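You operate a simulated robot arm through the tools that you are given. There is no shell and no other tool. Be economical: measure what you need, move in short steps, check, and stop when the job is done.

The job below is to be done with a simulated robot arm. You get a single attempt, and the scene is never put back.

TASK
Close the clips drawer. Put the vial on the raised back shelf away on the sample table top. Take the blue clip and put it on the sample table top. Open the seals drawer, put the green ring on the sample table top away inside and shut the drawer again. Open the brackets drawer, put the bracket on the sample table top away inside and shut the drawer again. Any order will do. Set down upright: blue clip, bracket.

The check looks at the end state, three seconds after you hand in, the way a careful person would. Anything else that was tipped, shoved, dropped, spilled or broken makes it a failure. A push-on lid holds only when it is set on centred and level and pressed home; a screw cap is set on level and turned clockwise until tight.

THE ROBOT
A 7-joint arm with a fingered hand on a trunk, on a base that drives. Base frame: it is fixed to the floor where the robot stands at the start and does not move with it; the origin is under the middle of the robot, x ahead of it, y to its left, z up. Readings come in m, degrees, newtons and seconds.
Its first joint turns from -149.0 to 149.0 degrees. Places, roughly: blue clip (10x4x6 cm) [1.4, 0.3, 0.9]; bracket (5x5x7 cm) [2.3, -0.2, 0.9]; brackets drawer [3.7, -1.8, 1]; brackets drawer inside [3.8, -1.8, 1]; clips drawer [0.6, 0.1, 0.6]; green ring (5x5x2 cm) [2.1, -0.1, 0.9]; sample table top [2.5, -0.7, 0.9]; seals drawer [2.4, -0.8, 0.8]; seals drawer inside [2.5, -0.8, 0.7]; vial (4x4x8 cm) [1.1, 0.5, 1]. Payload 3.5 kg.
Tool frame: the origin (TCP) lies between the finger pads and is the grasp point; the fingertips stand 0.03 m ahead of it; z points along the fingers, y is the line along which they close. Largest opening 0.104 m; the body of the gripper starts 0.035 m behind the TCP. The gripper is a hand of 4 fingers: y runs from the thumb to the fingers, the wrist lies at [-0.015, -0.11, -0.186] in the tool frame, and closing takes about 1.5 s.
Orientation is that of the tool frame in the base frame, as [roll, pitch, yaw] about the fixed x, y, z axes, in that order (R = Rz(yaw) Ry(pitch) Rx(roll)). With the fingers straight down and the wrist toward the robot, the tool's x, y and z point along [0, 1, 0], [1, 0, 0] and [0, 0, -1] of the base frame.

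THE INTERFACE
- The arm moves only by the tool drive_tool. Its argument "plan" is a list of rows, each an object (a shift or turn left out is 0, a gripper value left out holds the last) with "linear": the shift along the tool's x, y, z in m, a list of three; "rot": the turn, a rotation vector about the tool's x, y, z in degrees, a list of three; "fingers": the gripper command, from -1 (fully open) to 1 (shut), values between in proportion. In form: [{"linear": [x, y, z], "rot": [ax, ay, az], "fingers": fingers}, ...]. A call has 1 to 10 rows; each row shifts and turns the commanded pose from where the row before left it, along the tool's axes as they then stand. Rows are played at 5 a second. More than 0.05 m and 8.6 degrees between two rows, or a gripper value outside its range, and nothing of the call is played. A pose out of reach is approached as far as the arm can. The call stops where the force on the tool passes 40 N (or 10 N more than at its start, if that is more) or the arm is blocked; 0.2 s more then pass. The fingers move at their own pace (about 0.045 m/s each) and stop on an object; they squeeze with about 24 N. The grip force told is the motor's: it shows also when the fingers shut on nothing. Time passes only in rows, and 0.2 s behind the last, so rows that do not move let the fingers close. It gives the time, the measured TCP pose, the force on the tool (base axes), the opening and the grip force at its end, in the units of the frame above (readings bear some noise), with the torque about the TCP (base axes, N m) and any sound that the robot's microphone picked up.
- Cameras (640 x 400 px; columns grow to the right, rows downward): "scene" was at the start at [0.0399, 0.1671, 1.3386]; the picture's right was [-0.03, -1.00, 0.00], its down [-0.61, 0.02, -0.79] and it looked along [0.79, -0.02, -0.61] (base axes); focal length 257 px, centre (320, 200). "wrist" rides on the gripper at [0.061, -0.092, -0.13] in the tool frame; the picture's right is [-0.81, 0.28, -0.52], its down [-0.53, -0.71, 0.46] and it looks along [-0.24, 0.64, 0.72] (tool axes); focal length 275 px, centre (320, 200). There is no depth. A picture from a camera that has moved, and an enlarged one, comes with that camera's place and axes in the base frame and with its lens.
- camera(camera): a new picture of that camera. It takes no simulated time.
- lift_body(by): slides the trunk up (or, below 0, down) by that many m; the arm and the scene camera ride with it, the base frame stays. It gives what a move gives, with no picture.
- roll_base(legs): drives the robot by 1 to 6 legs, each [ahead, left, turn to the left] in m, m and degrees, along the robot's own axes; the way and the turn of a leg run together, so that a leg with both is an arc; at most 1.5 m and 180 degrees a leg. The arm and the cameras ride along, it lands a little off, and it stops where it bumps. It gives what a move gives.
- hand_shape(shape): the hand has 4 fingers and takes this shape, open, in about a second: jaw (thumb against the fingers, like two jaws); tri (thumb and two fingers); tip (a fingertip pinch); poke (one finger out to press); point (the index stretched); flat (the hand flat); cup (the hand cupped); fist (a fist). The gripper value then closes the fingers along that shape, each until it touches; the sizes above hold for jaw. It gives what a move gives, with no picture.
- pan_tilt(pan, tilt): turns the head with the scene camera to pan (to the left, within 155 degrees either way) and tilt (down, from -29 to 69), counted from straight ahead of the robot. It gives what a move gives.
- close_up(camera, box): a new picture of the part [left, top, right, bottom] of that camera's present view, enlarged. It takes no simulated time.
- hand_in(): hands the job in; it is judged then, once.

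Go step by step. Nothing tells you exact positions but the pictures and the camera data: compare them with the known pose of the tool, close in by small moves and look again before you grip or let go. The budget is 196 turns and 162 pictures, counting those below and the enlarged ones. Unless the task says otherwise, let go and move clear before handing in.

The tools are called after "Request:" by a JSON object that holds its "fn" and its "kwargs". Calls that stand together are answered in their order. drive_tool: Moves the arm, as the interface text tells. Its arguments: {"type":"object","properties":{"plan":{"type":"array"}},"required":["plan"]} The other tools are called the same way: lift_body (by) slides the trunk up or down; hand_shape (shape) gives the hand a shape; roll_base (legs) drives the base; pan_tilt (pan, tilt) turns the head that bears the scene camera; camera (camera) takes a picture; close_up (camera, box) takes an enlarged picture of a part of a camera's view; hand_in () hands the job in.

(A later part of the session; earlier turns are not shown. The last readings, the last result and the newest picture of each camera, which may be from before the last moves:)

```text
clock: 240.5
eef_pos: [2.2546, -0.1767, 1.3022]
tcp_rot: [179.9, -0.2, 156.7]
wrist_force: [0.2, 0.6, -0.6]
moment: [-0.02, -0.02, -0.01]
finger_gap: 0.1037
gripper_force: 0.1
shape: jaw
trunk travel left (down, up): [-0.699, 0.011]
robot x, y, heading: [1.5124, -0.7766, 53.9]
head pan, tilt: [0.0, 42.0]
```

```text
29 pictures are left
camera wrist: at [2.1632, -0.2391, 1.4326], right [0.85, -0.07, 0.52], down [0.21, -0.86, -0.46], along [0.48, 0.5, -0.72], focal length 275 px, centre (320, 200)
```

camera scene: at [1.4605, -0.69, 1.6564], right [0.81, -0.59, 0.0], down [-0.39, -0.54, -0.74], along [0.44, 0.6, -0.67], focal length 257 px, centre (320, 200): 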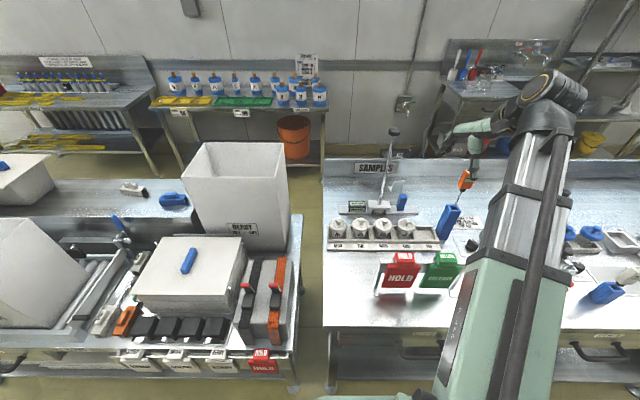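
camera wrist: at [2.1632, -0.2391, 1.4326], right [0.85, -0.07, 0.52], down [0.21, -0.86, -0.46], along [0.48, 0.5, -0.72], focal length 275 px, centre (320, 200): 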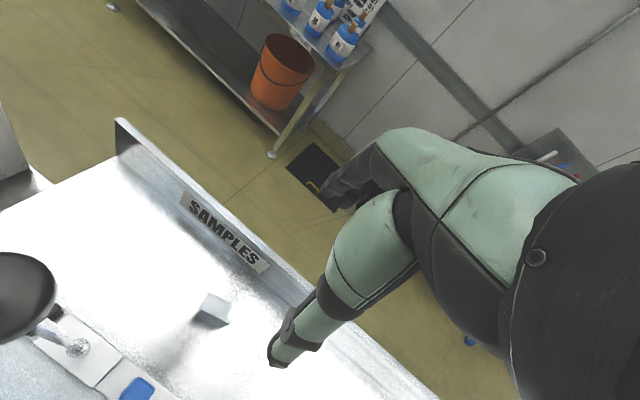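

I descend to z≈1.1 and check alignment again closer.

Request:
{"fn": "drive_tool", "kwargs": {"plan": [{"linear": [0.004, 0.01, 0.05]}, {"linear": [0, 0, 0.05]}, {"linear": [0, 0, 0.05]}, {"linear": [0, 0, 0.05]}]}}

Request:
{"fn": "camera", "kwargs": {"camera": "wrist"}}

Request:
{"fn": "close_up", "kwargs": {"camera": "scene", "box": [320, 80, 560, 230]}}

```text
refused: row 1 steps farther than a row can; nothing moved
```

```text
28 pictures are left
camera wrist: at [2.1632, -0.2391, 1.4326], right [0.85, -0.07, 0.52], down [0.21, -0.86, -0.46], along [0.48, 0.5, -0.72], focal length 275 px, centre (320, 200)
```

wrist: 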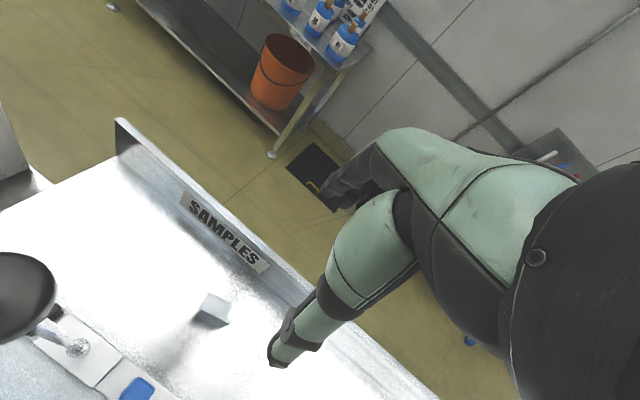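

```text
2.67 times, centred on (440, 155) of scene
camera zoom: at [1.3937, -0.6421, 1.6562], right [0.81, -0.58, 0.0], down [-0.39, -0.54, -0.74], along [0.44, 0.6, -0.67], focal length 686 px, centre (0, 320)
```

zoom: 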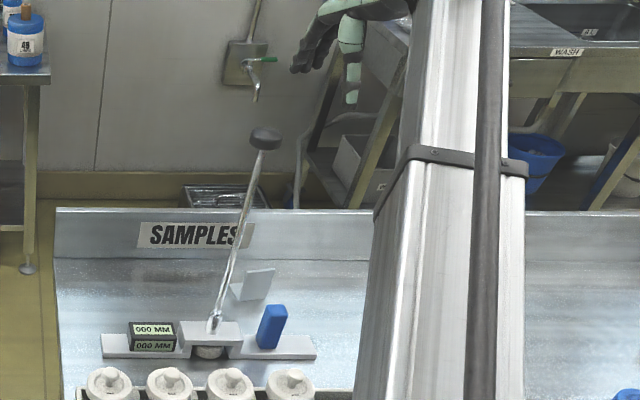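

A row was too long, so nothing moved; I send it again in legal steps.

Request:
{"fn": "drive_tool", "kwargs": {"plan": [{"linear": [0.004, 0.01, 0.02]}, {"linear": [0, 0, 0.045]}, {"linear": [0, 0, 0.045]}, {"linear": [0, 0, 0.045]}, {"linear": [0, 0, 0.045]}]}}

Request:
{"fn": "camera", "kwargs": {"camera": "wrist"}}

```text
clock: 241.7
eef_pos: [2.2552, -0.1669, 1.1018]
tcp_rot: [179.8, -0.3, 156.6]
wrist_force: [0.0, 1.0, -0.9]
moment: [0.0, -0.03, 0.01]
finger_gap: 0.1038
gripper_force: 0.1
shape: jaw
trunk travel left (down, up): [-0.699, 0.011]
robot x, y, heading: [1.5149, -0.774, 54.0]
head pan, tilt: [0.0, 42.0]
```

```text
26 pictures are left
camera wrist: at [2.1642, -0.2279, 1.2325], right [0.85, -0.07, 0.52], down [0.21, -0.86, -0.46], along [0.48, 0.5, -0.72], focal length 275 px, centre (320, 200)
```

wrist: 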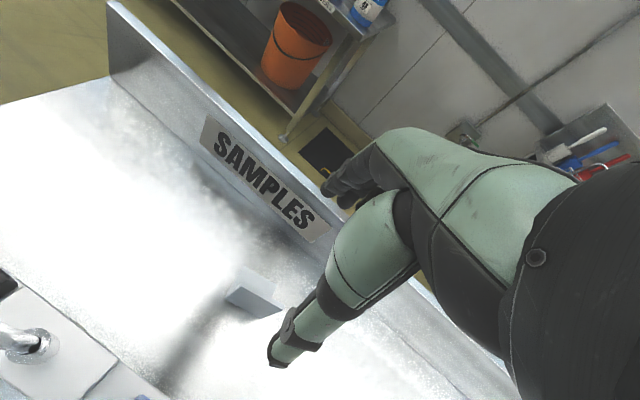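

Alignment is within about 1 cm; I correct +1 cm along the closing axis and descend to straddle the plate.

Request:
{"fn": "drive_tool", "kwargs": {"plan": [{"linear": [0, 0.01, 0.03]}, {"linear": [0, 0, 0.04]}, {"linear": [0, 0, 0.04]}, {"linear": [0, 0, 0.03]}]}}

Request:
{"fn": "camera", "kwargs": {"camera": "wrist"}}

```text
clock: 242.7
eef_pos: [2.2593, -0.1565, 0.9612]
tcp_rot: [179.8, -0.1, 156.6]
wrist_force: [0.4, 0.6, -0.2]
moment: [-0.03, 0.02, -0.03]
finger_gap: 0.1039
gripper_force: 0.1
shape: jaw
trunk travel left (down, up): [-0.699, 0.011]
robot x, y, heading: [1.5058, -0.7723, 54.3]
head pan, tilt: [0.0, 42.0]
```

```text
25 pictures are left
camera wrist: at [2.1675, -0.2186, 1.0921], right [0.85, -0.07, 0.51], down [0.21, -0.86, -0.46], along [0.48, 0.5, -0.72], focal length 275 px, centre (320, 200)
```

wrist: 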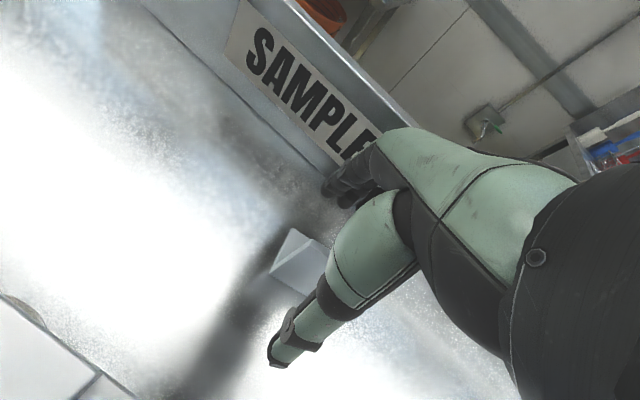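

The bracket stands between thumb and fingers. I lower another 1.2 cm and close.

Request:
{"fn": "drive_tool", "kwargs": {"plan": [{"linear": [0, 0, 0.012]}, {"fingers": 1}, {}, {}, {}, {}, {}, {}, {}]}}

Request:
{"fn": "camera", "kwargs": {"camera": "wrist"}}

```text
clock: 244.7
eef_pos: [2.2582, -0.158, 0.9504]
tcp_rot: [179.8, -0.3, 156.8]
wrist_force: [-1.4, 1.1, -0.3]
moment: [0.0, 0.01, 0.01]
finger_gap: 0.0005
gripper_force: 23.6
shape: jaw
trunk travel left (down, up): [-0.699, 0.011]
robot x, y, heading: [1.5115, -0.7716, 54.2]
head pan, tilt: [0.0, 42.0]
```

```text
24 pictures are left
camera wrist: at [2.1675, -0.2188, 1.0808], right [0.85, -0.07, 0.51], down [0.21, -0.86, -0.46], along [0.48, 0.5, -0.72], focal length 275 px, centre (320, 200)
```

wrist: 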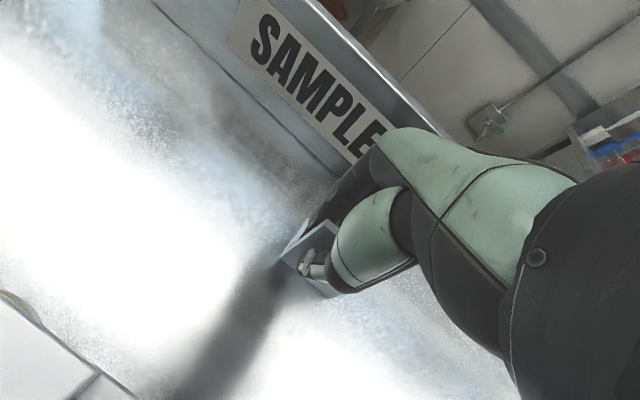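

The thumb is on the plate; the plate is thin. I lift 5 cm and check that it comes along.

Request:
{"fn": "drive_tool", "kwargs": {"plan": [{"linear": [0, 0, -0.02]}, {"linear": [0, 0, -0.03]}]}}

Request:
{"fn": "camera", "kwargs": {"camera": "wrist"}}

```text
clock: 245.3
eef_pos: [2.2578, -0.1576, 0.9983]
tcp_rot: [179.8, -0.4, 156.6]
wrist_force: [0.2, 0.4, -0.5]
moment: [-0.04, 0.02, 0.02]
finger_gap: 0.0007
gripper_force: 23.6
shape: jaw
trunk travel left (down, up): [-0.699, 0.011]
robot x, y, heading: [1.5073, -0.7734, 54.2]
head pan, tilt: [0.0, 42.0]
```

```text
23 pictures are left
camera wrist: at [2.1676, -0.2196, 1.1306], right [0.85, -0.07, 0.51], down [0.2, -0.86, -0.46], along [0.48, 0.5, -0.72], focal length 275 px, centre (320, 200)
```

wrist: 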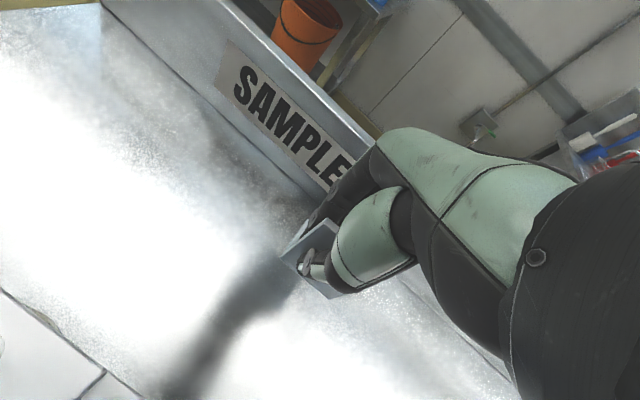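

The bracket is held. I rise to z≈1.30 and retract past the rod.

Request:
{"fn": "drive_tool", "kwargs": {"plan": [{"linear": [0, 0, -0.05]}, {"linear": [0, 0, -0.05]}, {"linear": [0, 0, -0.05]}, {"linear": [0, 0, -0.05]}, {"linear": [0, 0, -0.05]}, {"linear": [0, 0, -0.05]}]}}

Request:
{"fn": "drive_tool", "kwargs": {"plan": [{"linear": [0.0078, -0.047, 0]}, {"linear": [0.0078, -0.047, 0]}, {"linear": [0.0078, -0.047, 0]}, {"linear": [0.0078, -0.047, 0]}, {"linear": [0.0078, -0.047, 0]}, {"linear": [0.0078, -0.047, 0]}, {"linear": [0.0078, -0.047, 0]}]}}

Request:
{"fn": "camera", "kwargs": {"camera": "scene"}}

```text
clock: 246.7
eef_pos: [2.2588, -0.1605, 1.2992]
tcp_rot: [179.8, -0.3, 156.6]
wrist_force: [-0.9, -0.1, -1.2]
moment: [-0.02, 0.0, 0.0]
finger_gap: 0.0001
gripper_force: 23.9
shape: jaw
trunk travel left (down, up): [-0.699, 0.011]
robot x, y, heading: [1.5084, -0.7741, 54.4]
head pan, tilt: [0.0, 42.0]
```

```text
clock: 248.3
eef_pos: [2.0794, -0.4406, 1.2988]
tcp_rot: [179.7, -0.2, 156.7]
wrist_force: [0.2, 0.0, -1.2]
moment: [0.0, -0.02, -0.05]
finger_gap: 0.0004
gripper_force: 24.1
shape: jaw
trunk travel left (down, up): [-0.699, 0.011]
robot x, y, heading: [1.5125, -0.7706, 54.2]
head pan, tilt: [0.0, 42.0]
```

```text
22 pictures are left
camera scene: at [1.3949, -0.6439, 1.6564], right [0.81, -0.58, 0.0], down [-0.39, -0.54, -0.74], along [0.43, 0.6, -0.67], focal length 257 px, centre (320, 200)
```

scene: 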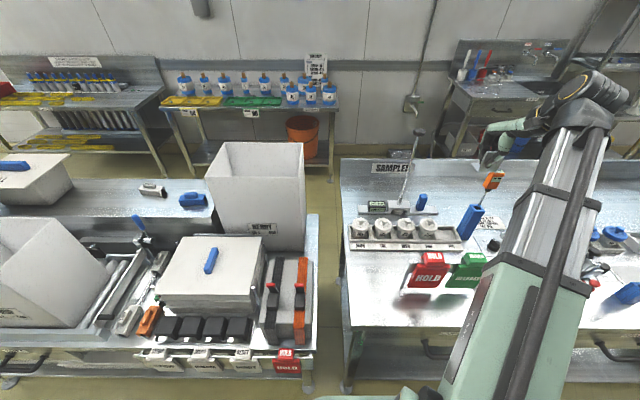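

All table items are undisturbed and the bracket is still in the hand. I back out and drive right to the open brackets drawer.

Request:
{"fn": "roll_base", "kwargs": {"legs": [[-0.66, 0, 0.4], [0, -1.2, 0], [0, -1.15, 0]]}}

Request:
{"fn": "drive_tool", "kwargs": {"plan": [{"rot": [0, 0, 8]}, {"rot": [0, 0, 4]}]}}

Request:
{"fn": "camera", "kwargs": {"camera": "scene"}}

```text
clock: 263.1
eef_pos: [3.6186, -2.3457, 1.2993]
tcp_rot: [179.8, -0.3, 156.4]
wrist_force: [0.4, 0.1, -1.2]
moment: [0.03, 0.04, -0.03]
finger_gap: 0.0003
gripper_force: 23.8
shape: jaw
trunk travel left (down, up): [-0.699, 0.011]
robot x, y, heading: [3.0515, -2.6758, 53.8]
head pan, tilt: [0.0, 42.0]
```

```text
clock: 263.8
eef_pos: [3.6181, -2.3451, 1.2988]
tcp_rot: [179.9, -0.3, 144.3]
wrist_force: [0.3, 0.7, -1.8]
moment: [-0.05, 0.03, -0.03]
finger_gap: 0.0007
gripper_force: 23.8
shape: jaw
trunk travel left (down, up): [-0.699, 0.011]
robot x, y, heading: [3.0491, -2.6771, 53.8]
head pan, tilt: [0.0, 42.0]
```

```text
21 pictures are left
camera scene: at [2.9327, -2.5451, 1.6564], right [0.81, -0.59, 0.0], down [-0.39, -0.54, -0.74], along [0.44, 0.6, -0.67], focal length 257 px, centre (320, 200)
```

scene: 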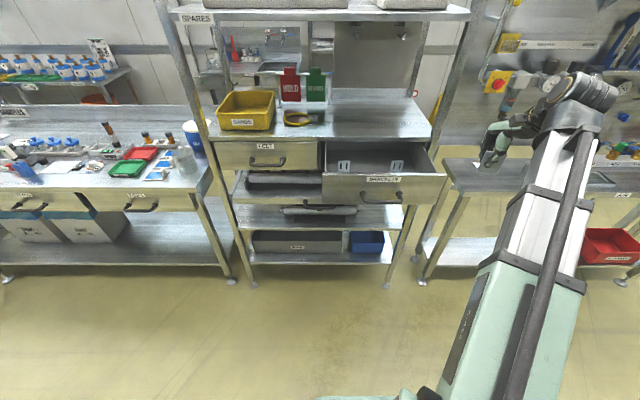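

The free middle of the drawer is at about (3.56, −2.03). I move the bracket above it at z=1.30.

Request:
{"fn": "drive_tool", "kwargs": {"plan": [{"linear": [0.0329, 0.0315, 0]}, {"linear": [0.0329, 0.0315, 0]}, {"linear": [0.0329, 0.0315, 0]}, {"linear": [0.0329, 0.0315, 0]}, {"linear": [0.0329, 0.0315, 0]}, {"linear": [0.0329, 0.0315, 0]}, {"linear": [0.0329, 0.0315, 0]}]}}

Request:
{"fn": "camera", "kwargs": {"camera": "wrist"}}

```text
clock: 265.4
eef_pos: [3.5581, -2.0296, 1.3004]
tcp_rot: [179.9, -0.3, 144.3]
wrist_force: [-0.1, 0.4, -1.7]
moment: [0.06, 0.01, 0.03]
finger_gap: 0.0001
gripper_force: 24.0
shape: jaw
trunk travel left (down, up): [-0.699, 0.011]
robot x, y, heading: [3.0495, -2.679, 53.7]
head pan, tilt: [0.0, 42.0]
```

```text
20 pictures are left
camera wrist: at [3.4565, -2.0702, 1.4318], right [0.82, -0.25, 0.51], down [0.02, -0.89, -0.46], along [0.57, 0.39, -0.72], focal length 275 px, centre (320, 200)
```

wrist: 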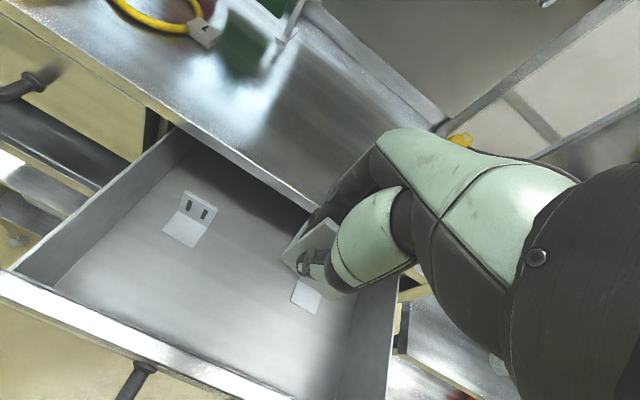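

The floor below is free, centred between the two stored brackets. I descend, then feel for contact in small steps.

Request:
{"fn": "drive_tool", "kwargs": {"plan": [{"linear": [0, 0.01, 0.04]}, {"linear": [0, 0, 0.045]}, {"linear": [0, 0, 0.045]}, {"linear": [0, 0, 0.04]}]}}

Request:
{"fn": "drive_tool", "kwargs": {"plan": [{"linear": [0, 0, 0.015]}]}}

Request:
{"fn": "camera", "kwargs": {"camera": "wrist"}}

```text
clock: 266.4
eef_pos: [3.5648, -2.0213, 1.1314]
tcp_rot: [179.9, -0.3, 144.4]
wrist_force: [0.9, 0.1, -1.3]
moment: [-0.01, 0.08, 0.03]
finger_gap: 0.0002
gripper_force: 24.1
shape: jaw
trunk travel left (down, up): [-0.699, 0.011]
robot x, y, heading: [3.0511, -2.6776, 53.6]
head pan, tilt: [0.0, 42.0]
```

```text
clock: 266.8
eef_pos: [3.5655, -2.0213, 1.116]
tcp_rot: [179.8, -0.3, 144.4]
wrist_force: [0.7, 0.6, -1.2]
moment: [0.0, 0.04, 0.0]
finger_gap: 0.0005
gripper_force: 23.8
shape: jaw
trunk travel left (down, up): [-0.699, 0.011]
robot x, y, heading: [3.0513, -2.6757, 54.0]
head pan, tilt: [0.0, 42.0]
```

```text
19 pictures are left
camera wrist: at [3.4629, -2.0625, 1.247], right [0.82, -0.25, 0.51], down [0.02, -0.89, -0.46], along [0.57, 0.39, -0.72], focal length 275 px, centre (320, 200)
```

wrist: 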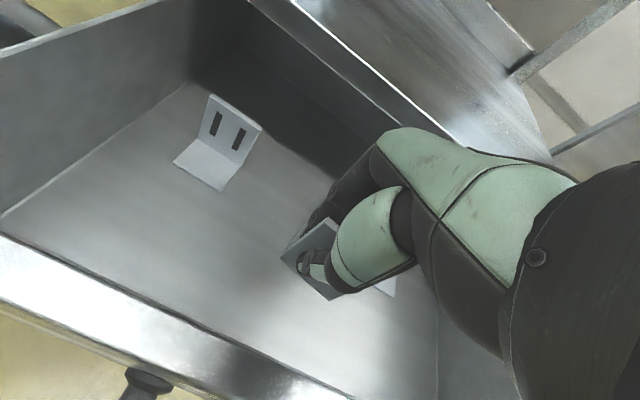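

Request:
{"fn": "drive_tool", "kwargs": {"plan": [{"linear": [0, 0, 0.012]}]}}

Request:
{"fn": "drive_tool", "kwargs": {"plan": [{"linear": [0, 0, 0.008]}]}}

Request:
{"fn": "drive_tool", "kwargs": {"plan": [{"linear": [0, 0, 0.006]}]}}

Request:
{"fn": "drive_tool", "kwargs": {"plan": [{"linear": [0, 0, 0.005]}]}}

```text
clock: 267.1
eef_pos: [3.5651, -2.021, 1.1028]
tcp_rot: [179.9, -0.3, 144.4]
wrist_force: [0.4, -0.5, -1.1]
moment: [0.01, -0.02, -0.01]
finger_gap: 0.0003
gripper_force: 24.0
shape: jaw
trunk travel left (down, up): [-0.699, 0.011]
robot x, y, heading: [3.0477, -2.6763, 53.7]
head pan, tilt: [0.0, 42.0]
```

```text
clock: 267.6
eef_pos: [3.565, -2.0216, 1.096]
tcp_rot: [179.8, -0.3, 144.5]
wrist_force: [-0.3, 0.0, -0.9]
moment: [0.0, 0.01, 0.01]
finger_gap: 0.0004
gripper_force: 23.9
shape: jaw
trunk travel left (down, up): [-0.699, 0.011]
robot x, y, heading: [3.0493, -2.6758, 53.7]
head pan, tilt: [0.0, 42.0]
```

```text
clock: 267.9
eef_pos: [3.5651, -2.0214, 1.0902]
tcp_rot: [179.9, -0.3, 144.4]
wrist_force: [0.2, 0.1, -0.7]
moment: [0.03, 0.02, 0.0]
finger_gap: 0.0003
gripper_force: 24.1
shape: jaw
trunk travel left (down, up): [-0.699, 0.011]
robot x, y, heading: [3.0472, -2.6753, 54.0]
head pan, tilt: [0.0, 42.0]
```

```text
clock: 268.4
eef_pos: [3.5644, -2.0221, 1.0846]
tcp_rot: [179.9, -0.3, 144.4]
wrist_force: [-0.4, 0.8, -1.1]
moment: [0.03, -0.02, -0.03]
finger_gap: 0.0004
gripper_force: 23.6
shape: jaw
trunk travel left (down, up): [-0.699, 0.011]
robot x, y, heading: [3.0511, -2.6742, 53.9]
head pan, tilt: [0.0, 42.0]
```

Request:
{"fn": "drive_tool", "kwargs": {"plan": [{"linear": [0, 0, 0.004]}]}}

Request:
{"fn": "drive_tool", "kwargs": {"plan": [{"linear": [0, 0, 0.004]}]}}

Request:
{"fn": "drive_tool", "kwargs": {"plan": [{"linear": [0, 0, 0.004]}]}}

Request:
{"fn": "drive_tool", "kwargs": {"plan": [{"linear": [0, 0, 0.004]}]}}

```text
clock: 268.8
eef_pos: [3.5639, -2.0217, 1.0807]
tcp_rot: [179.9, -0.4, 144.5]
wrist_force: [-0.3, -0.3, -1.4]
moment: [0.0, 0.02, 0.0]
finger_gap: 0.0004
gripper_force: 24.4
shape: jaw
trunk travel left (down, up): [-0.699, 0.011]
robot x, y, heading: [3.0488, -2.6762, 53.9]
head pan, tilt: [0.0, 42.0]
```

```text
clock: 269.1
eef_pos: [3.5651, -2.0211, 1.0771]
tcp_rot: [179.8, -0.3, 144.4]
wrist_force: [-0.3, 0.7, -0.6]
moment: [0.02, -0.03, 0.01]
finger_gap: 0.0003
gripper_force: 24.1
shape: jaw
trunk travel left (down, up): [-0.699, 0.011]
robot x, y, heading: [3.0457, -2.6739, 53.6]
head pan, tilt: [0.0, 42.0]
```

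```text
clock: 269.6
eef_pos: [3.5647, -2.0219, 1.0748]
tcp_rot: [179.8, -0.3, 144.3]
wrist_force: [0.6, -0.4, -1.3]
moment: [-0.01, 0.0, -0.01]
finger_gap: 0.0002
gripper_force: 24.2
shape: jaw
trunk travel left (down, up): [-0.699, 0.011]
robot x, y, heading: [3.048, -2.6768, 53.9]
head pan, tilt: [0.0, 42.0]
```

```text
clock: 269.9
eef_pos: [3.5642, -2.0218, 1.0686]
tcp_rot: [179.9, -0.3, 144.5]
wrist_force: [-0.3, -0.9, -1.1]
moment: [-0.02, 0.0, 0.0]
finger_gap: 0.0005
gripper_force: 23.7
shape: jaw
trunk travel left (down, up): [-0.699, 0.011]
robot x, y, heading: [3.0499, -2.676, 54.0]
head pan, tilt: [0.0, 42.0]
```

Request:
{"fn": "drive_tool", "kwargs": {"plan": [{"linear": [0, 0, 0.004]}]}}

Request:
{"fn": "drive_tool", "kwargs": {"plan": [{"linear": [0, 0, 0.004]}]}}

Request:
{"fn": "drive_tool", "kwargs": {"plan": [{"linear": [0, 0, 0.004]}]}}

Request:
{"fn": "camera", "kwargs": {"camera": "wrist"}}

```text
clock: 270.4
eef_pos: [3.5648, -2.0218, 1.0641]
tcp_rot: [179.9, -0.3, 144.4]
wrist_force: [-0.1, 0.0, -1.4]
moment: [-0.01, 0.0, 0.02]
finger_gap: 0.0005
gripper_force: 24.0
shape: jaw
trunk travel left (down, up): [-0.699, 0.011]
robot x, y, heading: [3.0466, -2.673, 53.9]
head pan, tilt: [0.0, 42.0]
```

```text
clock: 270.8
eef_pos: [3.5653, -2.0214, 1.0604]
tcp_rot: [179.8, -0.4, 144.5]
wrist_force: [0.8, 0.7, -1.9]
moment: [-0.02, -0.01, 0.02]
finger_gap: 0.0001
gripper_force: 23.2
shape: jaw
trunk travel left (down, up): [-0.699, 0.011]
robot x, y, heading: [3.0492, -2.6743, 54.2]
head pan, tilt: [0.0, 42.0]
```

```text
clock: 271.1
eef_pos: [3.5637, -2.0222, 1.0574]
tcp_rot: [179.8, -0.4, 144.4]
wrist_force: [0.2, 0.5, 6.5]
moment: [0.02, -0.06, -0.02]
finger_gap: 0.0002
gripper_force: 24.2
shape: jaw
trunk travel left (down, up): [-0.699, 0.011]
robot x, y, heading: [3.0517, -2.6754, 53.8]
head pan, tilt: [0.0, 42.0]
```

```text
18 pictures are left
camera wrist: at [3.4623, -2.0627, 1.189], right [0.82, -0.25, 0.51], down [0.02, -0.89, -0.46], along [0.57, 0.39, -0.72], focal length 275 px, centre (320, 200)
```

wrist: 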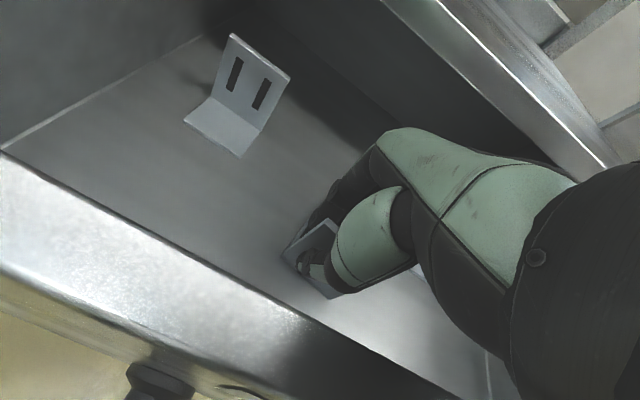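

Contact with the drawer floor. I open slowly, partway.

Request:
{"fn": "drive_tool", "kwargs": {"plan": [{"fingers": 0.7}, {}, {"fingers": 0.3}, {}, {"fingers": -0.2}, {}, {}]}}

Request:
{"fn": "camera", "kwargs": {"camera": "wrist"}}

```text
clock: 272.8
eef_pos: [3.5643, -2.0211, 1.0566]
tcp_rot: [179.9, -0.3, 144.3]
wrist_force: [0.1, 0.2, -0.2]
moment: [0.02, 0.02, 0.01]
finger_gap: 0.0619
gripper_force: 0.0
shape: jaw
trunk travel left (down, up): [-0.699, 0.011]
robot x, y, heading: [3.0497, -2.6779, 53.9]
head pan, tilt: [0.0, 42.0]
```

```text
17 pictures are left
camera wrist: at [3.4625, -2.0624, 1.1881], right [0.82, -0.25, 0.51], down [0.02, -0.89, -0.46], along [0.57, 0.39, -0.72], focal length 275 px, centre (320, 200)
```

wrist: 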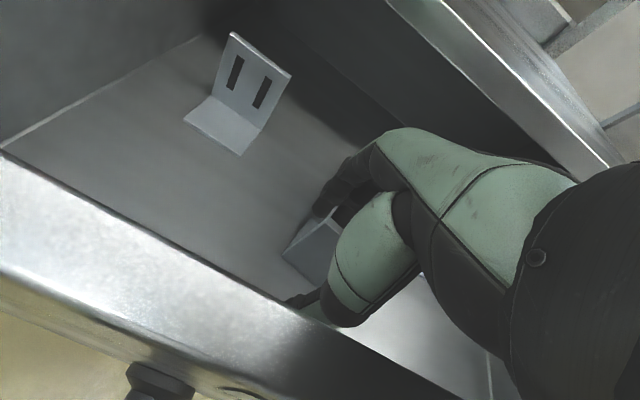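

The bracket stands upright on its foot. I rise clear, back the base up 21 cm, and get the closed hand tilted forward for pushing.

Request:
{"fn": "drive_tool", "kwargs": {"plan": [{"linear": [0, 0, -0.03]}, {"linear": [0, 0, -0.045]}, {"linear": [0, 0, -0.045]}, {"linear": [0, 0, -0.045]}, {"linear": [0, 0, -0.045]}]}}

Request:
{"fn": "roll_base", "kwargs": {"legs": [[-0.21, 0, 0.6]]}}

Request:
{"fn": "camera", "kwargs": {"camera": "wrist"}}

Request:
{"fn": "drive_tool", "kwargs": {"plan": [{"rot": [-8.4, 0, 0], "fingers": 1}, {"rot": [-8.4, 0, 0]}, {"rot": [-8.4, 0, 0]}, {"rot": [-8.4, 0, 0]}, {"rot": [-8.4, 0, 0]}, {}, {}]}}

```text
clock: 273.9
eef_pos: [3.5635, -2.0217, 1.2672]
tcp_rot: [179.9, -0.3, 144.4]
wrist_force: [1.2, 0.6, -0.3]
moment: [-0.04, -0.03, 0.02]
finger_gap: 0.062
gripper_force: 0.1
shape: jaw
trunk travel left (down, up): [-0.699, 0.011]
robot x, y, heading: [3.0457, -2.6758, 54.2]
head pan, tilt: [0.0, 42.0]
```

```text
clock: 275.6
eef_pos: [3.433, -2.1887, 1.2682]
tcp_rot: [179.7, -0.2, 145.1]
wrist_force: [0.6, -0.4, -1.0]
moment: [0.01, -0.01, 0.01]
finger_gap: 0.0622
gripper_force: 0.1
shape: jaw
trunk travel left (down, up): [-0.699, 0.011]
robot x, y, heading: [2.9266, -2.8479, 54.8]
head pan, tilt: [0.0, 42.0]
```

```text
16 pictures are left
camera wrist: at [3.3309, -2.2305, 1.3988], right [0.82, -0.24, 0.51], down [0.03, -0.89, -0.46], along [0.57, 0.39, -0.72], focal length 275 px, centre (320, 200)
```

wrist: 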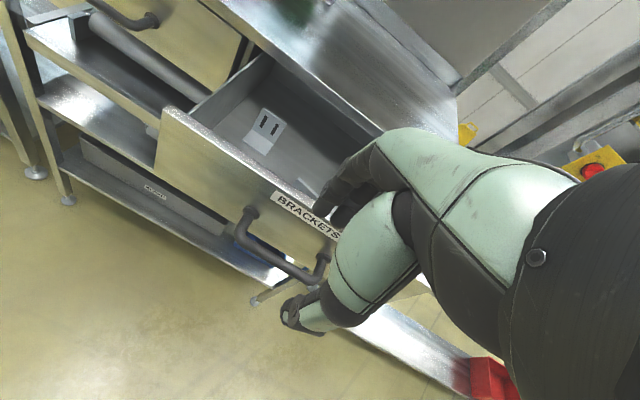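

```text
clock: 277.2
eef_pos: [3.434, -2.1876, 1.2672]
tcp_rot: [137.8, -0.3, 145.1]
wrist_force: [-0.2, 0.4, -0.3]
moment: [-0.01, 0.02, 0.01]
finger_gap: 0.0
gripper_force: 23.7
shape: jaw
trunk travel left (down, up): [-0.699, 0.011]
robot x, y, heading: [2.9263, -2.8429, 54.7]
head pan, tilt: [0.0, 42.0]
```

Request:
{"fn": "drive_tool", "kwargs": {"plan": [{"linear": [-0.041, 0, 0]}, {"linear": [-0.041, 0, 0]}, {"linear": [-0.041, 0, 0]}, {"linear": [-0.04, 0, 0]}, {"linear": [0, -0.0333, 0.033]}, {"linear": [0, -0.0333, 0.033]}, {"linear": [0, -0.0333, 0.033]}, {"linear": [0, -0.0333, 0.033]}]}}

Request:
{"fn": "camera", "kwargs": {"camera": "wrist"}}

```text
clock: 279.0
eef_pos: [3.5612, -2.2869, 1.0786]
tcp_rot: [137.9, -0.3, 145.1]
wrist_force: [-0.4, -1.0, 0.2]
moment: [0.01, 0.0, -0.01]
finger_gap: 0.0
gripper_force: 23.9
shape: jaw
trunk travel left (down, up): [-0.699, 0.011]
robot x, y, heading: [2.926, -2.8464, 54.5]
head pan, tilt: [0.0, 42.0]
```

```text
15 pictures are left
camera wrist: at [3.4228, -2.3815, 1.1151], right [0.58, -0.58, 0.56], down [0.31, -0.49, -0.82], along [0.75, 0.65, -0.11], focal length 275 px, centre (320, 200)
```

wrist: 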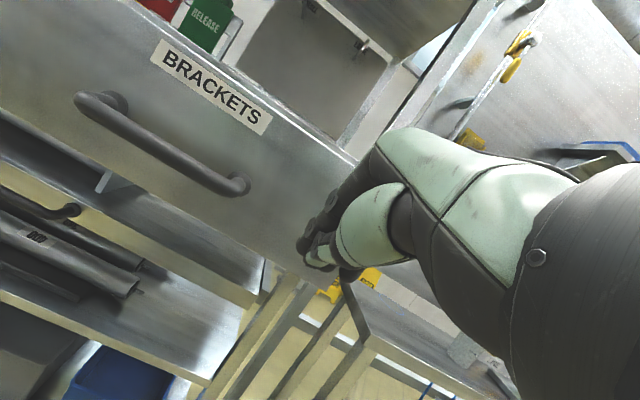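

I shift 2 cm left and 1 cm up, then push with the base.

Request:
{"fn": "drive_tool", "kwargs": {"plan": [{"linear": [0.02, 0.0067, -0.0074]}]}}

Request:
{"fn": "roll_base", "kwargs": {"legs": [[0.24, 0, 0]]}}

Request:
{"fn": "drive_tool", "kwargs": {"plan": [{"linear": [0, 0.0148, 0.0134]}, {"linear": [0, 0.011, 0.01]}, {"linear": [0, 0.011, 0.01]}, {"linear": [0, 0.011, 0.01]}, {"linear": [0, 0.011, 0.01]}, {"linear": [0, 0.011, 0.01]}]}}

Request:
{"fn": "camera", "kwargs": {"camera": "wrist"}}

```text
clock: 279.4
eef_pos: [3.5441, -2.2766, 1.0901]
tcp_rot: [137.9, -0.2, 145.1]
wrist_force: [0.3, 0.0, 0.4]
moment: [0.02, -0.01, -0.02]
finger_gap: 0.0
gripper_force: 23.5
shape: jaw
trunk travel left (down, up): [-0.699, 0.011]
robot x, y, heading: [2.9268, -2.85, 54.6]
head pan, tilt: [0.0, 42.0]
```

```text
clock: 281.2
eef_pos: [3.6831, -2.0799, 1.0896]
tcp_rot: [138.0, -0.3, 145.1]
wrist_force: [0.1, 0.0, -1.0]
moment: [0.02, -0.02, 0.0]
finger_gap: 0.0
gripper_force: 23.6
shape: jaw
trunk travel left (down, up): [-0.699, 0.011]
robot x, y, heading: [3.0647, -2.6495, 54.7]
head pan, tilt: [0.0, 42.0]
```

```text
clock: 282.7
eef_pos: [3.7332, -2.0103, 1.0911]
tcp_rot: [137.8, -0.3, 145.1]
wrist_force: [-15.4, -20.2, 0.6]
moment: [-0.16, 0.13, -0.14]
finger_gap: 0.0
gripper_force: 23.9
shape: jaw
trunk travel left (down, up): [-0.699, 0.011]
robot x, y, heading: [3.0669, -2.6554, 54.6]
head pan, tilt: [0.0, 42.0]
stopped in row 6: the force on the tool passed its limit at 42 N (the readings are from after the stop); the commanded pose is now the measured one
```

```text
14 pictures are left
camera wrist: at [3.5936, -2.1037, 1.1269], right [0.59, -0.58, 0.56], down [0.31, -0.48, -0.82], along [0.75, 0.65, -0.11], focal length 275 px, centre (320, 200)
```

wrist: 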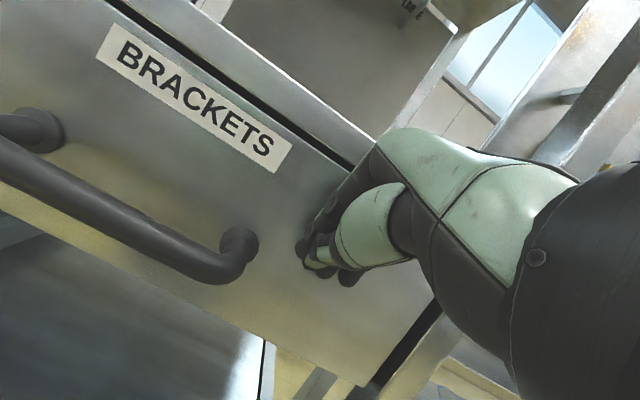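

The brackets drawer is shut. I retract, level the hand, raise it, and drive back left toward the blue clip.

Request:
{"fn": "drive_tool", "kwargs": {"plan": [{"linear": [0, -0.036, -0.034]}, {"linear": [0, -0.036, -0.034]}, {"linear": [0, -0.036, -0.034]}, {"linear": [0, -0.036, -0.034]}, {"rot": [8.4, 0, 0], "fingers": -1}, {"rot": [8.4, 0, 0]}, {"rot": [8.4, 0, 0]}, {"rot": [8.4, 0, 0]}, {"rot": [8.6, 0, 0]}]}}

Request:
{"fn": "drive_tool", "kwargs": {"plan": [{"linear": [0, 0, -0.045]}, {"linear": [0, 0, -0.045]}, {"linear": [0, 0, -0.045]}, {"linear": [0, 0, -0.045]}]}}

Request:
{"fn": "camera", "kwargs": {"camera": "scene"}}

Request:
{"fn": "roll_base", "kwargs": {"legs": [[0, 1.5, 0], [0, 1.0, 0], [0.4, 0, 0]]}}

```text
clock: 284.7
eef_pos: [3.6214, -2.1683, 1.0935]
tcp_rot: [-179.7, -0.4, 145.1]
wrist_force: [0.8, 0.6, 0.7]
moment: [0.01, 0.02, -0.04]
finger_gap: 0.1038
gripper_force: 0.0
shape: jaw
trunk travel left (down, up): [-0.699, 0.011]
robot x, y, heading: [3.0638, -2.6492, 54.6]
head pan, tilt: [0.0, 42.0]
```

```text
clock: 285.7
eef_pos: [3.622, -2.1683, 1.2746]
tcp_rot: [-179.8, -0.4, 145.1]
wrist_force: [-0.3, -0.5, 0.5]
moment: [-0.04, -0.03, -0.03]
finger_gap: 0.1038
gripper_force: 0.2
shape: jaw
trunk travel left (down, up): [-0.699, 0.011]
robot x, y, heading: [3.0632, -2.6529, 54.9]
head pan, tilt: [0.0, 42.0]
```

```text
13 pictures are left
camera scene: at [2.9456, -2.5233, 1.6564], right [0.82, -0.58, 0.0], down [-0.39, -0.55, -0.74], along [0.43, 0.61, -0.67], focal length 257 px, centre (320, 200)
```

scene: 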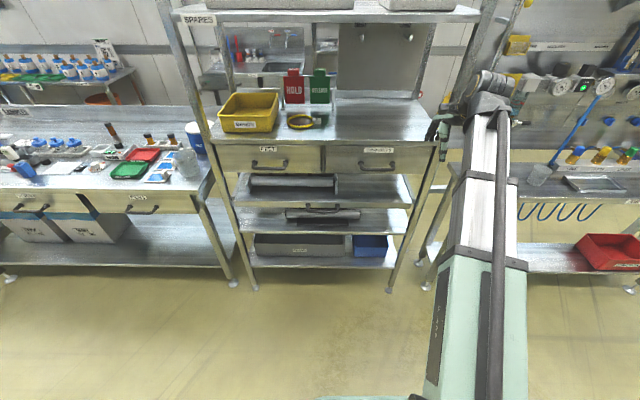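

```text
clock: 300.1
eef_pos: [1.7913, -0.3866, 1.2719]
tcp_rot: [-179.8, -0.3, 145.5]
wrist_force: [0.3, 0.2, -0.4]
moment: [0.03, 0.0, -0.01]
finger_gap: 0.1039
gripper_force: 0.0
shape: jaw
trunk travel left (down, up): [-0.699, 0.011]
robot x, y, heading: [1.2367, -0.8761, 54.7]
head pan, tilt: [0.0, 42.0]
```

Request:
{"fn": "roll_base", "kwargs": {"legs": [[0, 0.68, 0], [0.18, 0, 0]]}}

Request:
{"fn": "drive_tool", "kwargs": {"plan": [{"linear": [0.04, 0, 0]}]}}

Request:
{"fn": "camera", "kwargs": {"camera": "wrist"}}

Request:
{"fn": "camera", "kwargs": {"camera": "scene"}}

```text
clock: 305.0
eef_pos: [1.3344, 0.151, 1.2725]
tcp_rot: [-179.8, -0.2, 145.8]
wrist_force: [0.1, 0.7, 0.4]
moment: [-0.04, 0.02, -0.02]
finger_gap: 0.1039
gripper_force: 0.1
shape: jaw
trunk travel left (down, up): [-0.699, 0.011]
robot x, y, heading: [0.7844, -0.3428, 55.2]
head pan, tilt: [0.0, 42.0]
```

```text
clock: 305.4
eef_pos: [1.3006, 0.1733, 1.2746]
tcp_rot: [-179.8, -0.3, 145.8]
wrist_force: [0.7, 0.5, -0.2]
moment: [0.0, -0.01, 0.01]
finger_gap: 0.1039
gripper_force: 0.1
shape: jaw
trunk travel left (down, up): [-0.699, 0.011]
robot x, y, heading: [0.7793, -0.3406, 55.3]
head pan, tilt: [0.0, 42.0]
```

```text
12 pictures are left
camera wrist: at [1.1998, 0.13, 1.4052], right [0.83, -0.23, 0.51], down [0.04, -0.89, -0.46], along [0.56, 0.4, -0.73], focal length 275 px, centre (320, 200)
```

wrist: 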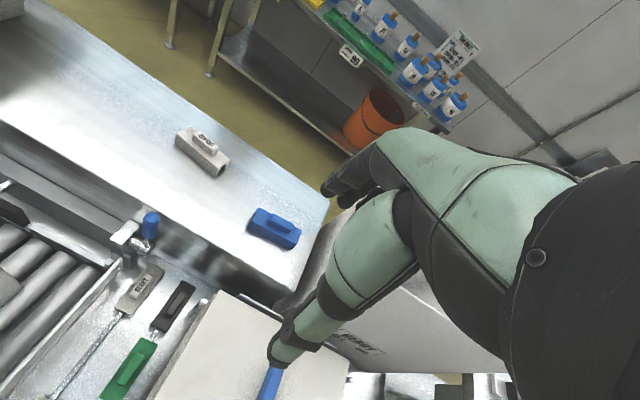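

```text
11 pictures are left
camera scene: at [0.6614, -0.2112, 1.6563], right [0.82, -0.57, 0.0], down [-0.38, -0.55, -0.74], along [0.42, 0.61, -0.67], focal length 257 px, centre (320, 200)
```

scene: 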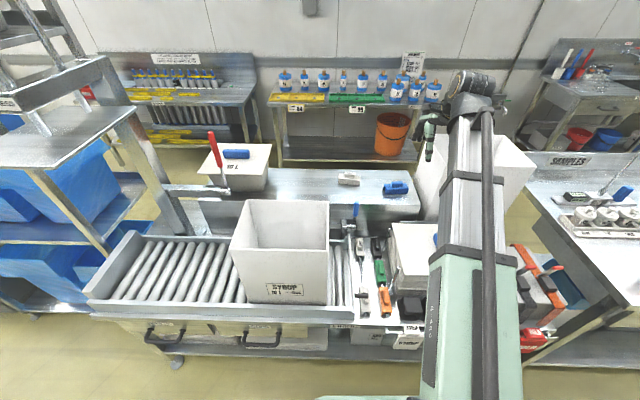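

The blue clip is at about (1.424, 0.314), lying along the bench direction, with the BERRY box 3+ cm to its right. I go above it, slightly left of centre, and descend to z≈1.06.

Request:
{"fn": "drive_tool", "kwargs": {"plan": [{"linear": [-0.0022, 0.0464, 0]}, {"linear": [-0.0022, 0.0464, 0]}, {"linear": [-0.0022, 0.0464, 0]}, {"linear": [-0.0022, 0.0464, 0]}, {"linear": [0, 0, 0.045]}, {"linear": [0, 0, 0.045]}, {"linear": [0, 0, 0.045]}, {"linear": [0, 0, 0.045]}, {"linear": [0, 0, 0.03]}]}}

Request:
{"fn": "camera", "kwargs": {"camera": "wrist"}}

```text
clock: 307.4
eef_pos: [1.4103, 0.3217, 1.0619]
tcp_rot: [-179.9, -0.3, 145.8]
wrist_force: [0.0, 0.3, 0.3]
moment: [0.01, -0.02, 0.0]
finger_gap: 0.1041
gripper_force: 0.1
shape: jaw
trunk travel left (down, up): [-0.699, 0.011]
robot x, y, heading: [0.7796, -0.3405, 55.3]
head pan, tilt: [0.0, 42.0]
```

```text
10 pictures are left
camera wrist: at [1.31, 0.2786, 1.1931], right [0.83, -0.23, 0.51], down [0.04, -0.89, -0.46], along [0.56, 0.4, -0.73], focal length 275 px, centre (320, 200)
```

wrist: 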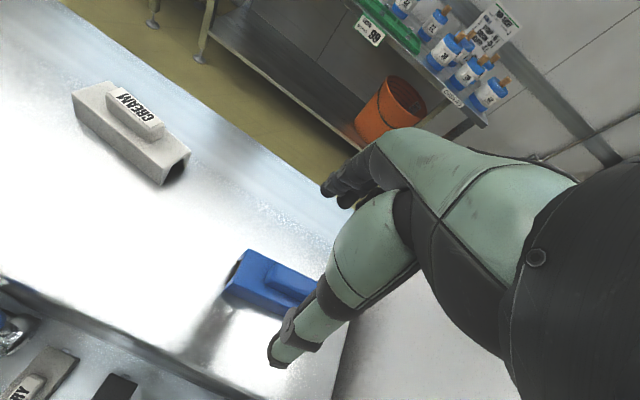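

Alignment across the clip is good. I descend to TCP z≈0.953 and close on its sides.

Request:
{"fn": "drive_tool", "kwargs": {"plan": [{"linear": [-0.008, 0, 0.035]}, {"linear": [0, 0, 0.04]}, {"linear": [0, 0, 0.02]}]}}

Request:
{"fn": "drive_tool", "kwargs": {"plan": [{"linear": [0, 0, 0.013]}]}}

Request:
{"fn": "camera", "kwargs": {"camera": "wrist"}}

```text
clock: 308.2
eef_pos: [1.4181, 0.3176, 0.9666]
tcp_rot: [-179.9, -0.3, 145.8]
wrist_force: [-0.2, 0.0, -0.5]
moment: [0.03, -0.03, 0.0]
finger_gap: 0.1039
gripper_force: 0.0
shape: jaw
trunk travel left (down, up): [-0.699, 0.011]
robot x, y, heading: [0.7784, -0.3412, 55.3]
head pan, tilt: [0.0, 42.0]
```

```text
clock: 308.6
eef_pos: [1.4174, 0.3174, 0.9549]
tcp_rot: [-179.9, -0.4, 145.9]
wrist_force: [-0.1, 0.1, 0.5]
moment: [-0.02, 0.01, 0.01]
finger_gap: 0.1036
gripper_force: 0.0
shape: jaw
trunk travel left (down, up): [-0.699, 0.011]
robot x, y, heading: [0.7798, -0.3384, 55.5]
head pan, tilt: [0.0, 42.0]
```

```text
9 pictures are left
camera wrist: at [1.3156, 0.2745, 1.0858], right [0.83, -0.23, 0.51], down [0.04, -0.89, -0.46], along [0.56, 0.4, -0.73], focal length 275 px, centre (320, 200)
```

wrist: 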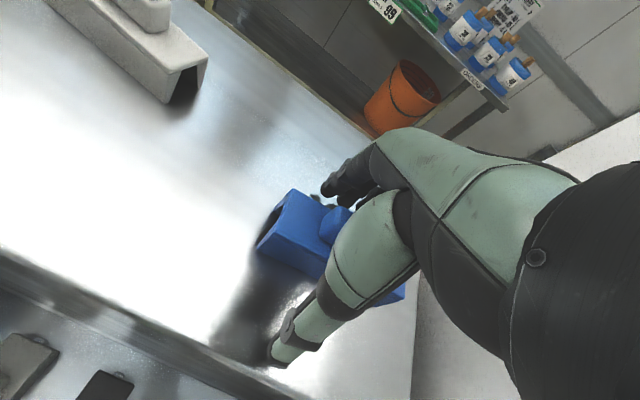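

Fingers straddle the clip well. I close.

Request:
{"fn": "drive_tool", "kwargs": {"plan": [{"fingers": 1}, {}, {}, {}, {}, {}, {}, {}]}}

Request:
{"fn": "drive_tool", "kwargs": {"plan": [{"linear": [0, 0, -0.02]}, {"linear": [0, 0, -0.04]}]}}

Request:
{"fn": "camera", "kwargs": {"camera": "wrist"}}

```text
clock: 310.4
eef_pos: [1.4164, 0.3176, 0.955]
tcp_rot: [-179.8, -0.3, 145.8]
wrist_force: [-0.1, 0.9, -0.3]
moment: [-0.03, 0.01, 0.03]
finger_gap: 0.0304
gripper_force: 24.6
shape: jaw
trunk travel left (down, up): [-0.699, 0.011]
robot x, y, heading: [0.7823, -0.3384, 55.2]
head pan, tilt: [0.0, 42.0]
```

```text
clock: 311.0
eef_pos: [1.4173, 0.3165, 1.0147]
tcp_rot: [-179.8, -0.3, 145.8]
wrist_force: [0.5, -0.7, -0.8]
moment: [-0.01, -0.01, 0.0]
finger_gap: 0.0303
gripper_force: 23.7
shape: jaw
trunk travel left (down, up): [-0.699, 0.011]
robot x, y, heading: [0.7842, -0.3381, 55.6]
head pan, tilt: [0.0, 42.0]
```

```text
8 pictures are left
camera wrist: at [1.3167, 0.2735, 1.1464], right [0.83, -0.23, 0.51], down [0.04, -0.89, -0.46], along [0.56, 0.4, -0.73], focal length 275 px, centre (320, 200)
```

wrist: 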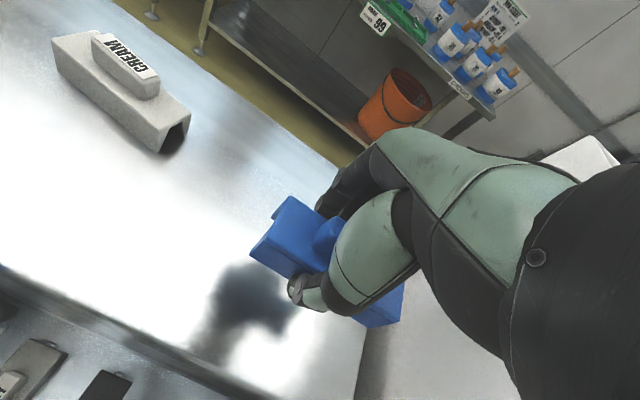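

The clip is held level. I raise it, retract, and carry it along the aisle to the sample table.

Request:
{"fn": "drive_tool", "kwargs": {"plan": [{"linear": [0, 0, -0.045]}, {"linear": [0, 0, -0.045]}, {"linear": [0, 0, -0.045]}, {"linear": [0, 0, -0.045]}, {"linear": [0, 0, -0.045]}, {"linear": [0, 0, -0.045]}]}}

Request:
{"fn": "drive_tool", "kwargs": {"plan": [{"linear": [0, -0.044, 0]}, {"linear": [0, -0.044, 0]}, {"linear": [0, -0.044, 0]}, {"linear": [0, -0.044, 0]}, {"linear": [0, -0.044, 0]}]}}

Request:
{"fn": "roll_base", "kwargs": {"legs": [[-0.17, 0, -0.5], [0, -1.0, 0], [0, -0.6, 0]]}}

```text
clock: 312.4
eef_pos: [1.419, 0.3164, 1.285]
tcp_rot: [-179.7, -0.2, 145.7]
wrist_force: [0.3, 0.2, -0.6]
moment: [-0.01, -0.01, -0.01]
finger_gap: 0.0308
gripper_force: 24.1
shape: jaw
trunk travel left (down, up): [-0.699, 0.011]
robot x, y, heading: [0.7799, -0.3372, 55.1]
head pan, tilt: [0.0, 42.0]
```

```text
clock: 313.6
eef_pos: [1.2949, 0.1338, 1.2865]
tcp_rot: [-179.8, -0.2, 145.8]
wrist_force: [-0.1, 0.0, -1.2]
moment: [0.04, 0.0, 0.0]
finger_gap: 0.0304
gripper_force: 24.1
shape: jaw
trunk travel left (down, up): [-0.699, 0.011]
robot x, y, heading: [0.7814, -0.3388, 55.2]
head pan, tilt: [0.0, 42.0]
```

```text
clock: 322.9
eef_pos: [2.5174, -0.9451, 1.2853]
tcp_rot: [-179.8, -0.3, 145.2]
wrist_force: [0.4, 0.9, -0.8]
moment: [-0.01, -0.01, 0.01]
finger_gap: 0.0305
gripper_force: 24.0
shape: jaw
trunk travel left (down, up): [-0.699, 0.011]
robot x, y, heading: [1.9998, -1.4118, 54.8]
head pan, tilt: [0.0, 42.0]
```

Request:
{"fn": "roll_base", "kwargs": {"legs": [[0.2, 0, 0]]}}

Request:
{"fn": "drive_tool", "kwargs": {"plan": [{"linear": [0.0283, 0.0343, 0]}, {"linear": [0.0283, 0.0343, 0]}, {"linear": [0.0283, 0.0343, 0]}, {"linear": [0.0283, 0.0343, 0]}, {"linear": [0.0283, 0.0343, 0]}, {"linear": [0.0283, 0.0343, 0]}]}}

Request:
{"fn": "camera", "kwargs": {"camera": "scene"}}

Request:
{"fn": "camera", "kwargs": {"camera": "wrist"}}

```text
clock: 324.4
eef_pos: [2.6337, -0.7795, 1.2861]
tcp_rot: [-179.8, -0.3, 145.1]
wrist_force: [0.5, 0.3, -0.1]
moment: [-0.02, 0.04, 0.02]
finger_gap: 0.0307
gripper_force: 24.3
shape: jaw
trunk travel left (down, up): [-0.699, 0.011]
robot x, y, heading: [2.1113, -1.2465, 54.5]
head pan, tilt: [0.0, 42.0]
```

```text
clock: 325.8
eef_pos: [2.6126, -0.5118, 1.2867]
tcp_rot: [-179.8, -0.3, 145.1]
wrist_force: [0.2, 0.9, -0.9]
moment: [-0.02, -0.01, -0.03]
finger_gap: 0.0306
gripper_force: 24.5
shape: jaw
trunk travel left (down, up): [-0.699, 0.011]
robot x, y, heading: [2.113, -1.2522, 54.5]
head pan, tilt: [0.0, 42.0]
```

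```text
7 pictures are left
camera scene: at [1.9954, -1.1198, 1.6563], right [0.82, -0.58, 0.0], down [-0.39, -0.55, -0.74], along [0.43, 0.61, -0.67], focal length 257 px, centre (320, 200)
```

scene: 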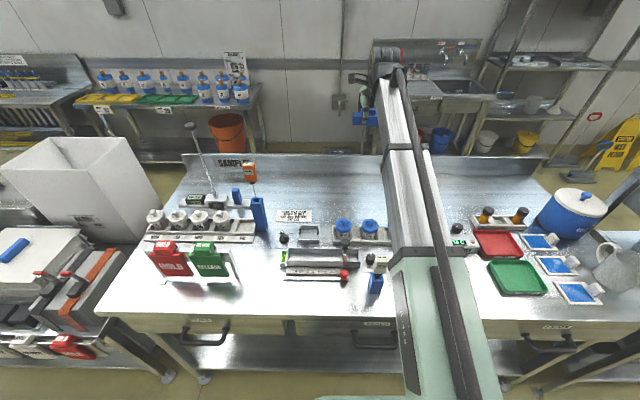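

```text
6 pictures are left
camera wrist: at [2.5102, -0.5537, 1.4178], right [0.82, -0.24, 0.51], down [0.03, -0.89, -0.46], along [0.56, 0.39, -0.73], focal length 275 px, centre (320, 200)
```

wrist: 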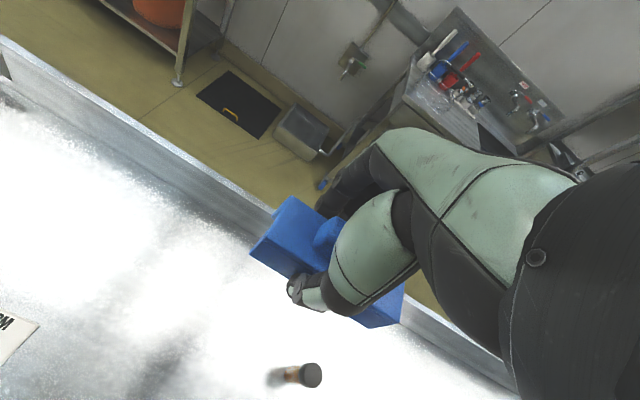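

The landing area is bare and the vial stands well clear to the right. I shift 3 cm away from the backsplash and descend.

Request:
{"fn": "drive_tool", "kwargs": {"plan": [{"linear": [0, -0.03, 0]}, {"linear": [0, 0, 0.045]}, {"linear": [0, 0, 0.045]}, {"linear": [0, 0, 0.045]}, {"linear": [0, 0, 0.045]}, {"linear": [0, 0, 0.045]}, {"linear": [0, 0, 0.045]}, {"linear": [0, 0, 0.045]}, {"linear": [0, 0, 0.02]}]}}

Request:
{"fn": "drive_tool", "kwargs": {"plan": [{"linear": [0, 0, 0.007]}]}}

Request:
{"fn": "drive_tool", "kwargs": {"plan": [{"linear": [0, 0, 0.004]}]}}

```text
clock: 327.8
eef_pos: [2.5934, -0.5385, 0.9515]
tcp_rot: [-179.7, -0.3, 145.1]
wrist_force: [-0.2, 0.6, -0.1]
moment: [0.0, -0.04, 0.0]
finger_gap: 0.0302
gripper_force: 23.5
shape: jaw
trunk travel left (down, up): [-0.699, 0.011]
robot x, y, heading: [2.1137, -1.2471, 54.7]
head pan, tilt: [0.0, 42.0]
```

```text
clock: 328.2
eef_pos: [2.5932, -0.5397, 0.9454]
tcp_rot: [-179.9, -0.3, 145.1]
wrist_force: [-0.8, -0.6, -0.2]
moment: [0.03, 0.0, -0.01]
finger_gap: 0.0304
gripper_force: 23.8
shape: jaw
trunk travel left (down, up): [-0.699, 0.011]
robot x, y, heading: [2.1156, -1.2508, 54.4]
head pan, tilt: [0.0, 42.0]
```

```text
clock: 328.6
eef_pos: [2.5938, -0.5395, 0.9413]
tcp_rot: [-179.9, -0.3, 145.0]
wrist_force: [0.0, -0.1, -0.9]
moment: [0.0, 0.0, -0.02]
finger_gap: 0.0306
gripper_force: 23.9
shape: jaw
trunk travel left (down, up): [-0.699, 0.011]
robot x, y, heading: [2.1142, -1.2501, 54.7]
head pan, tilt: [0.0, 42.0]
```

Request:
{"fn": "drive_tool", "kwargs": {"plan": [{"linear": [0, 0, 0.003]}]}}

Request:
{"fn": "drive_tool", "kwargs": {"plan": [{"linear": [0, 0, 0.003]}]}}

Request:
{"fn": "drive_tool", "kwargs": {"plan": [{"linear": [0, 0, 0.003]}]}}

```text
clock: 329.0
eef_pos: [2.5929, -0.54, 0.9376]
tcp_rot: [-179.8, -0.3, 145.2]
wrist_force: [-0.2, -0.1, -0.3]
moment: [-0.03, 0.0, 0.01]
finger_gap: 0.0302
gripper_force: 23.7
shape: jaw
trunk travel left (down, up): [-0.699, 0.011]
robot x, y, heading: [2.1155, -1.2459, 54.6]
head pan, tilt: [0.0, 42.0]
```

```text
clock: 329.4
eef_pos: [2.5938, -0.538, 0.9345]
tcp_rot: [-179.8, -0.3, 145.1]
wrist_force: [0.0, -0.2, -0.3]
moment: [0.01, -0.01, -0.01]
finger_gap: 0.0306
gripper_force: 24.2
shape: jaw
trunk travel left (down, up): [-0.699, 0.011]
robot x, y, heading: [2.1155, -1.2518, 54.6]
head pan, tilt: [0.0, 42.0]
```

```text
clock: 329.8
eef_pos: [2.5925, -0.539, 0.9338]
tcp_rot: [-180.0, -0.3, 145.1]
wrist_force: [0.1, 1.1, 8.6]
moment: [0.03, -0.02, 0.02]
finger_gap: 0.0312
gripper_force: 23.6
shape: jaw
trunk travel left (down, up): [-0.699, 0.011]
robot x, y, heading: [2.1124, -1.2515, 54.6]
head pan, tilt: [0.0, 42.0]
```

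Contact at the expected height. I open the hand in stages.

Request:
{"fn": "drive_tool", "kwargs": {"plan": [{"fingers": 0.3}, {}, {"fingers": -0.2}, {}, {"fingers": -0.9}, {}, {}, {}]}}

Request:
{"fn": "camera", "kwargs": {"camera": "wrist"}}

```text
clock: 331.6
eef_pos: [2.5923, -0.5396, 0.931]
tcp_rot: [-179.7, -0.3, 145.0]
wrist_force: [0.5, -0.4, -0.1]
moment: [-0.01, 0.03, 0.01]
finger_gap: 0.0986
gripper_force: 0.1
shape: jaw
trunk travel left (down, up): [-0.699, 0.011]
robot x, y, heading: [2.1113, -1.2468, 54.7]
head pan, tilt: [0.0, 42.0]
```

```text
5 pictures are left
camera wrist: at [2.4912, -0.5808, 1.0634], right [0.83, -0.24, 0.51], down [0.03, -0.89, -0.46], along [0.56, 0.39, -0.73], focal length 275 px, centre (320, 200)
```

wrist: 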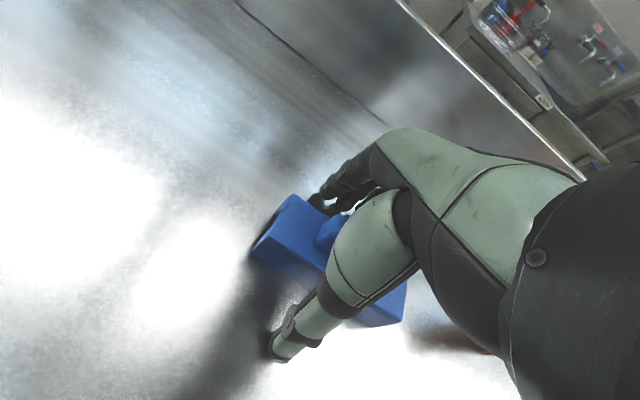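

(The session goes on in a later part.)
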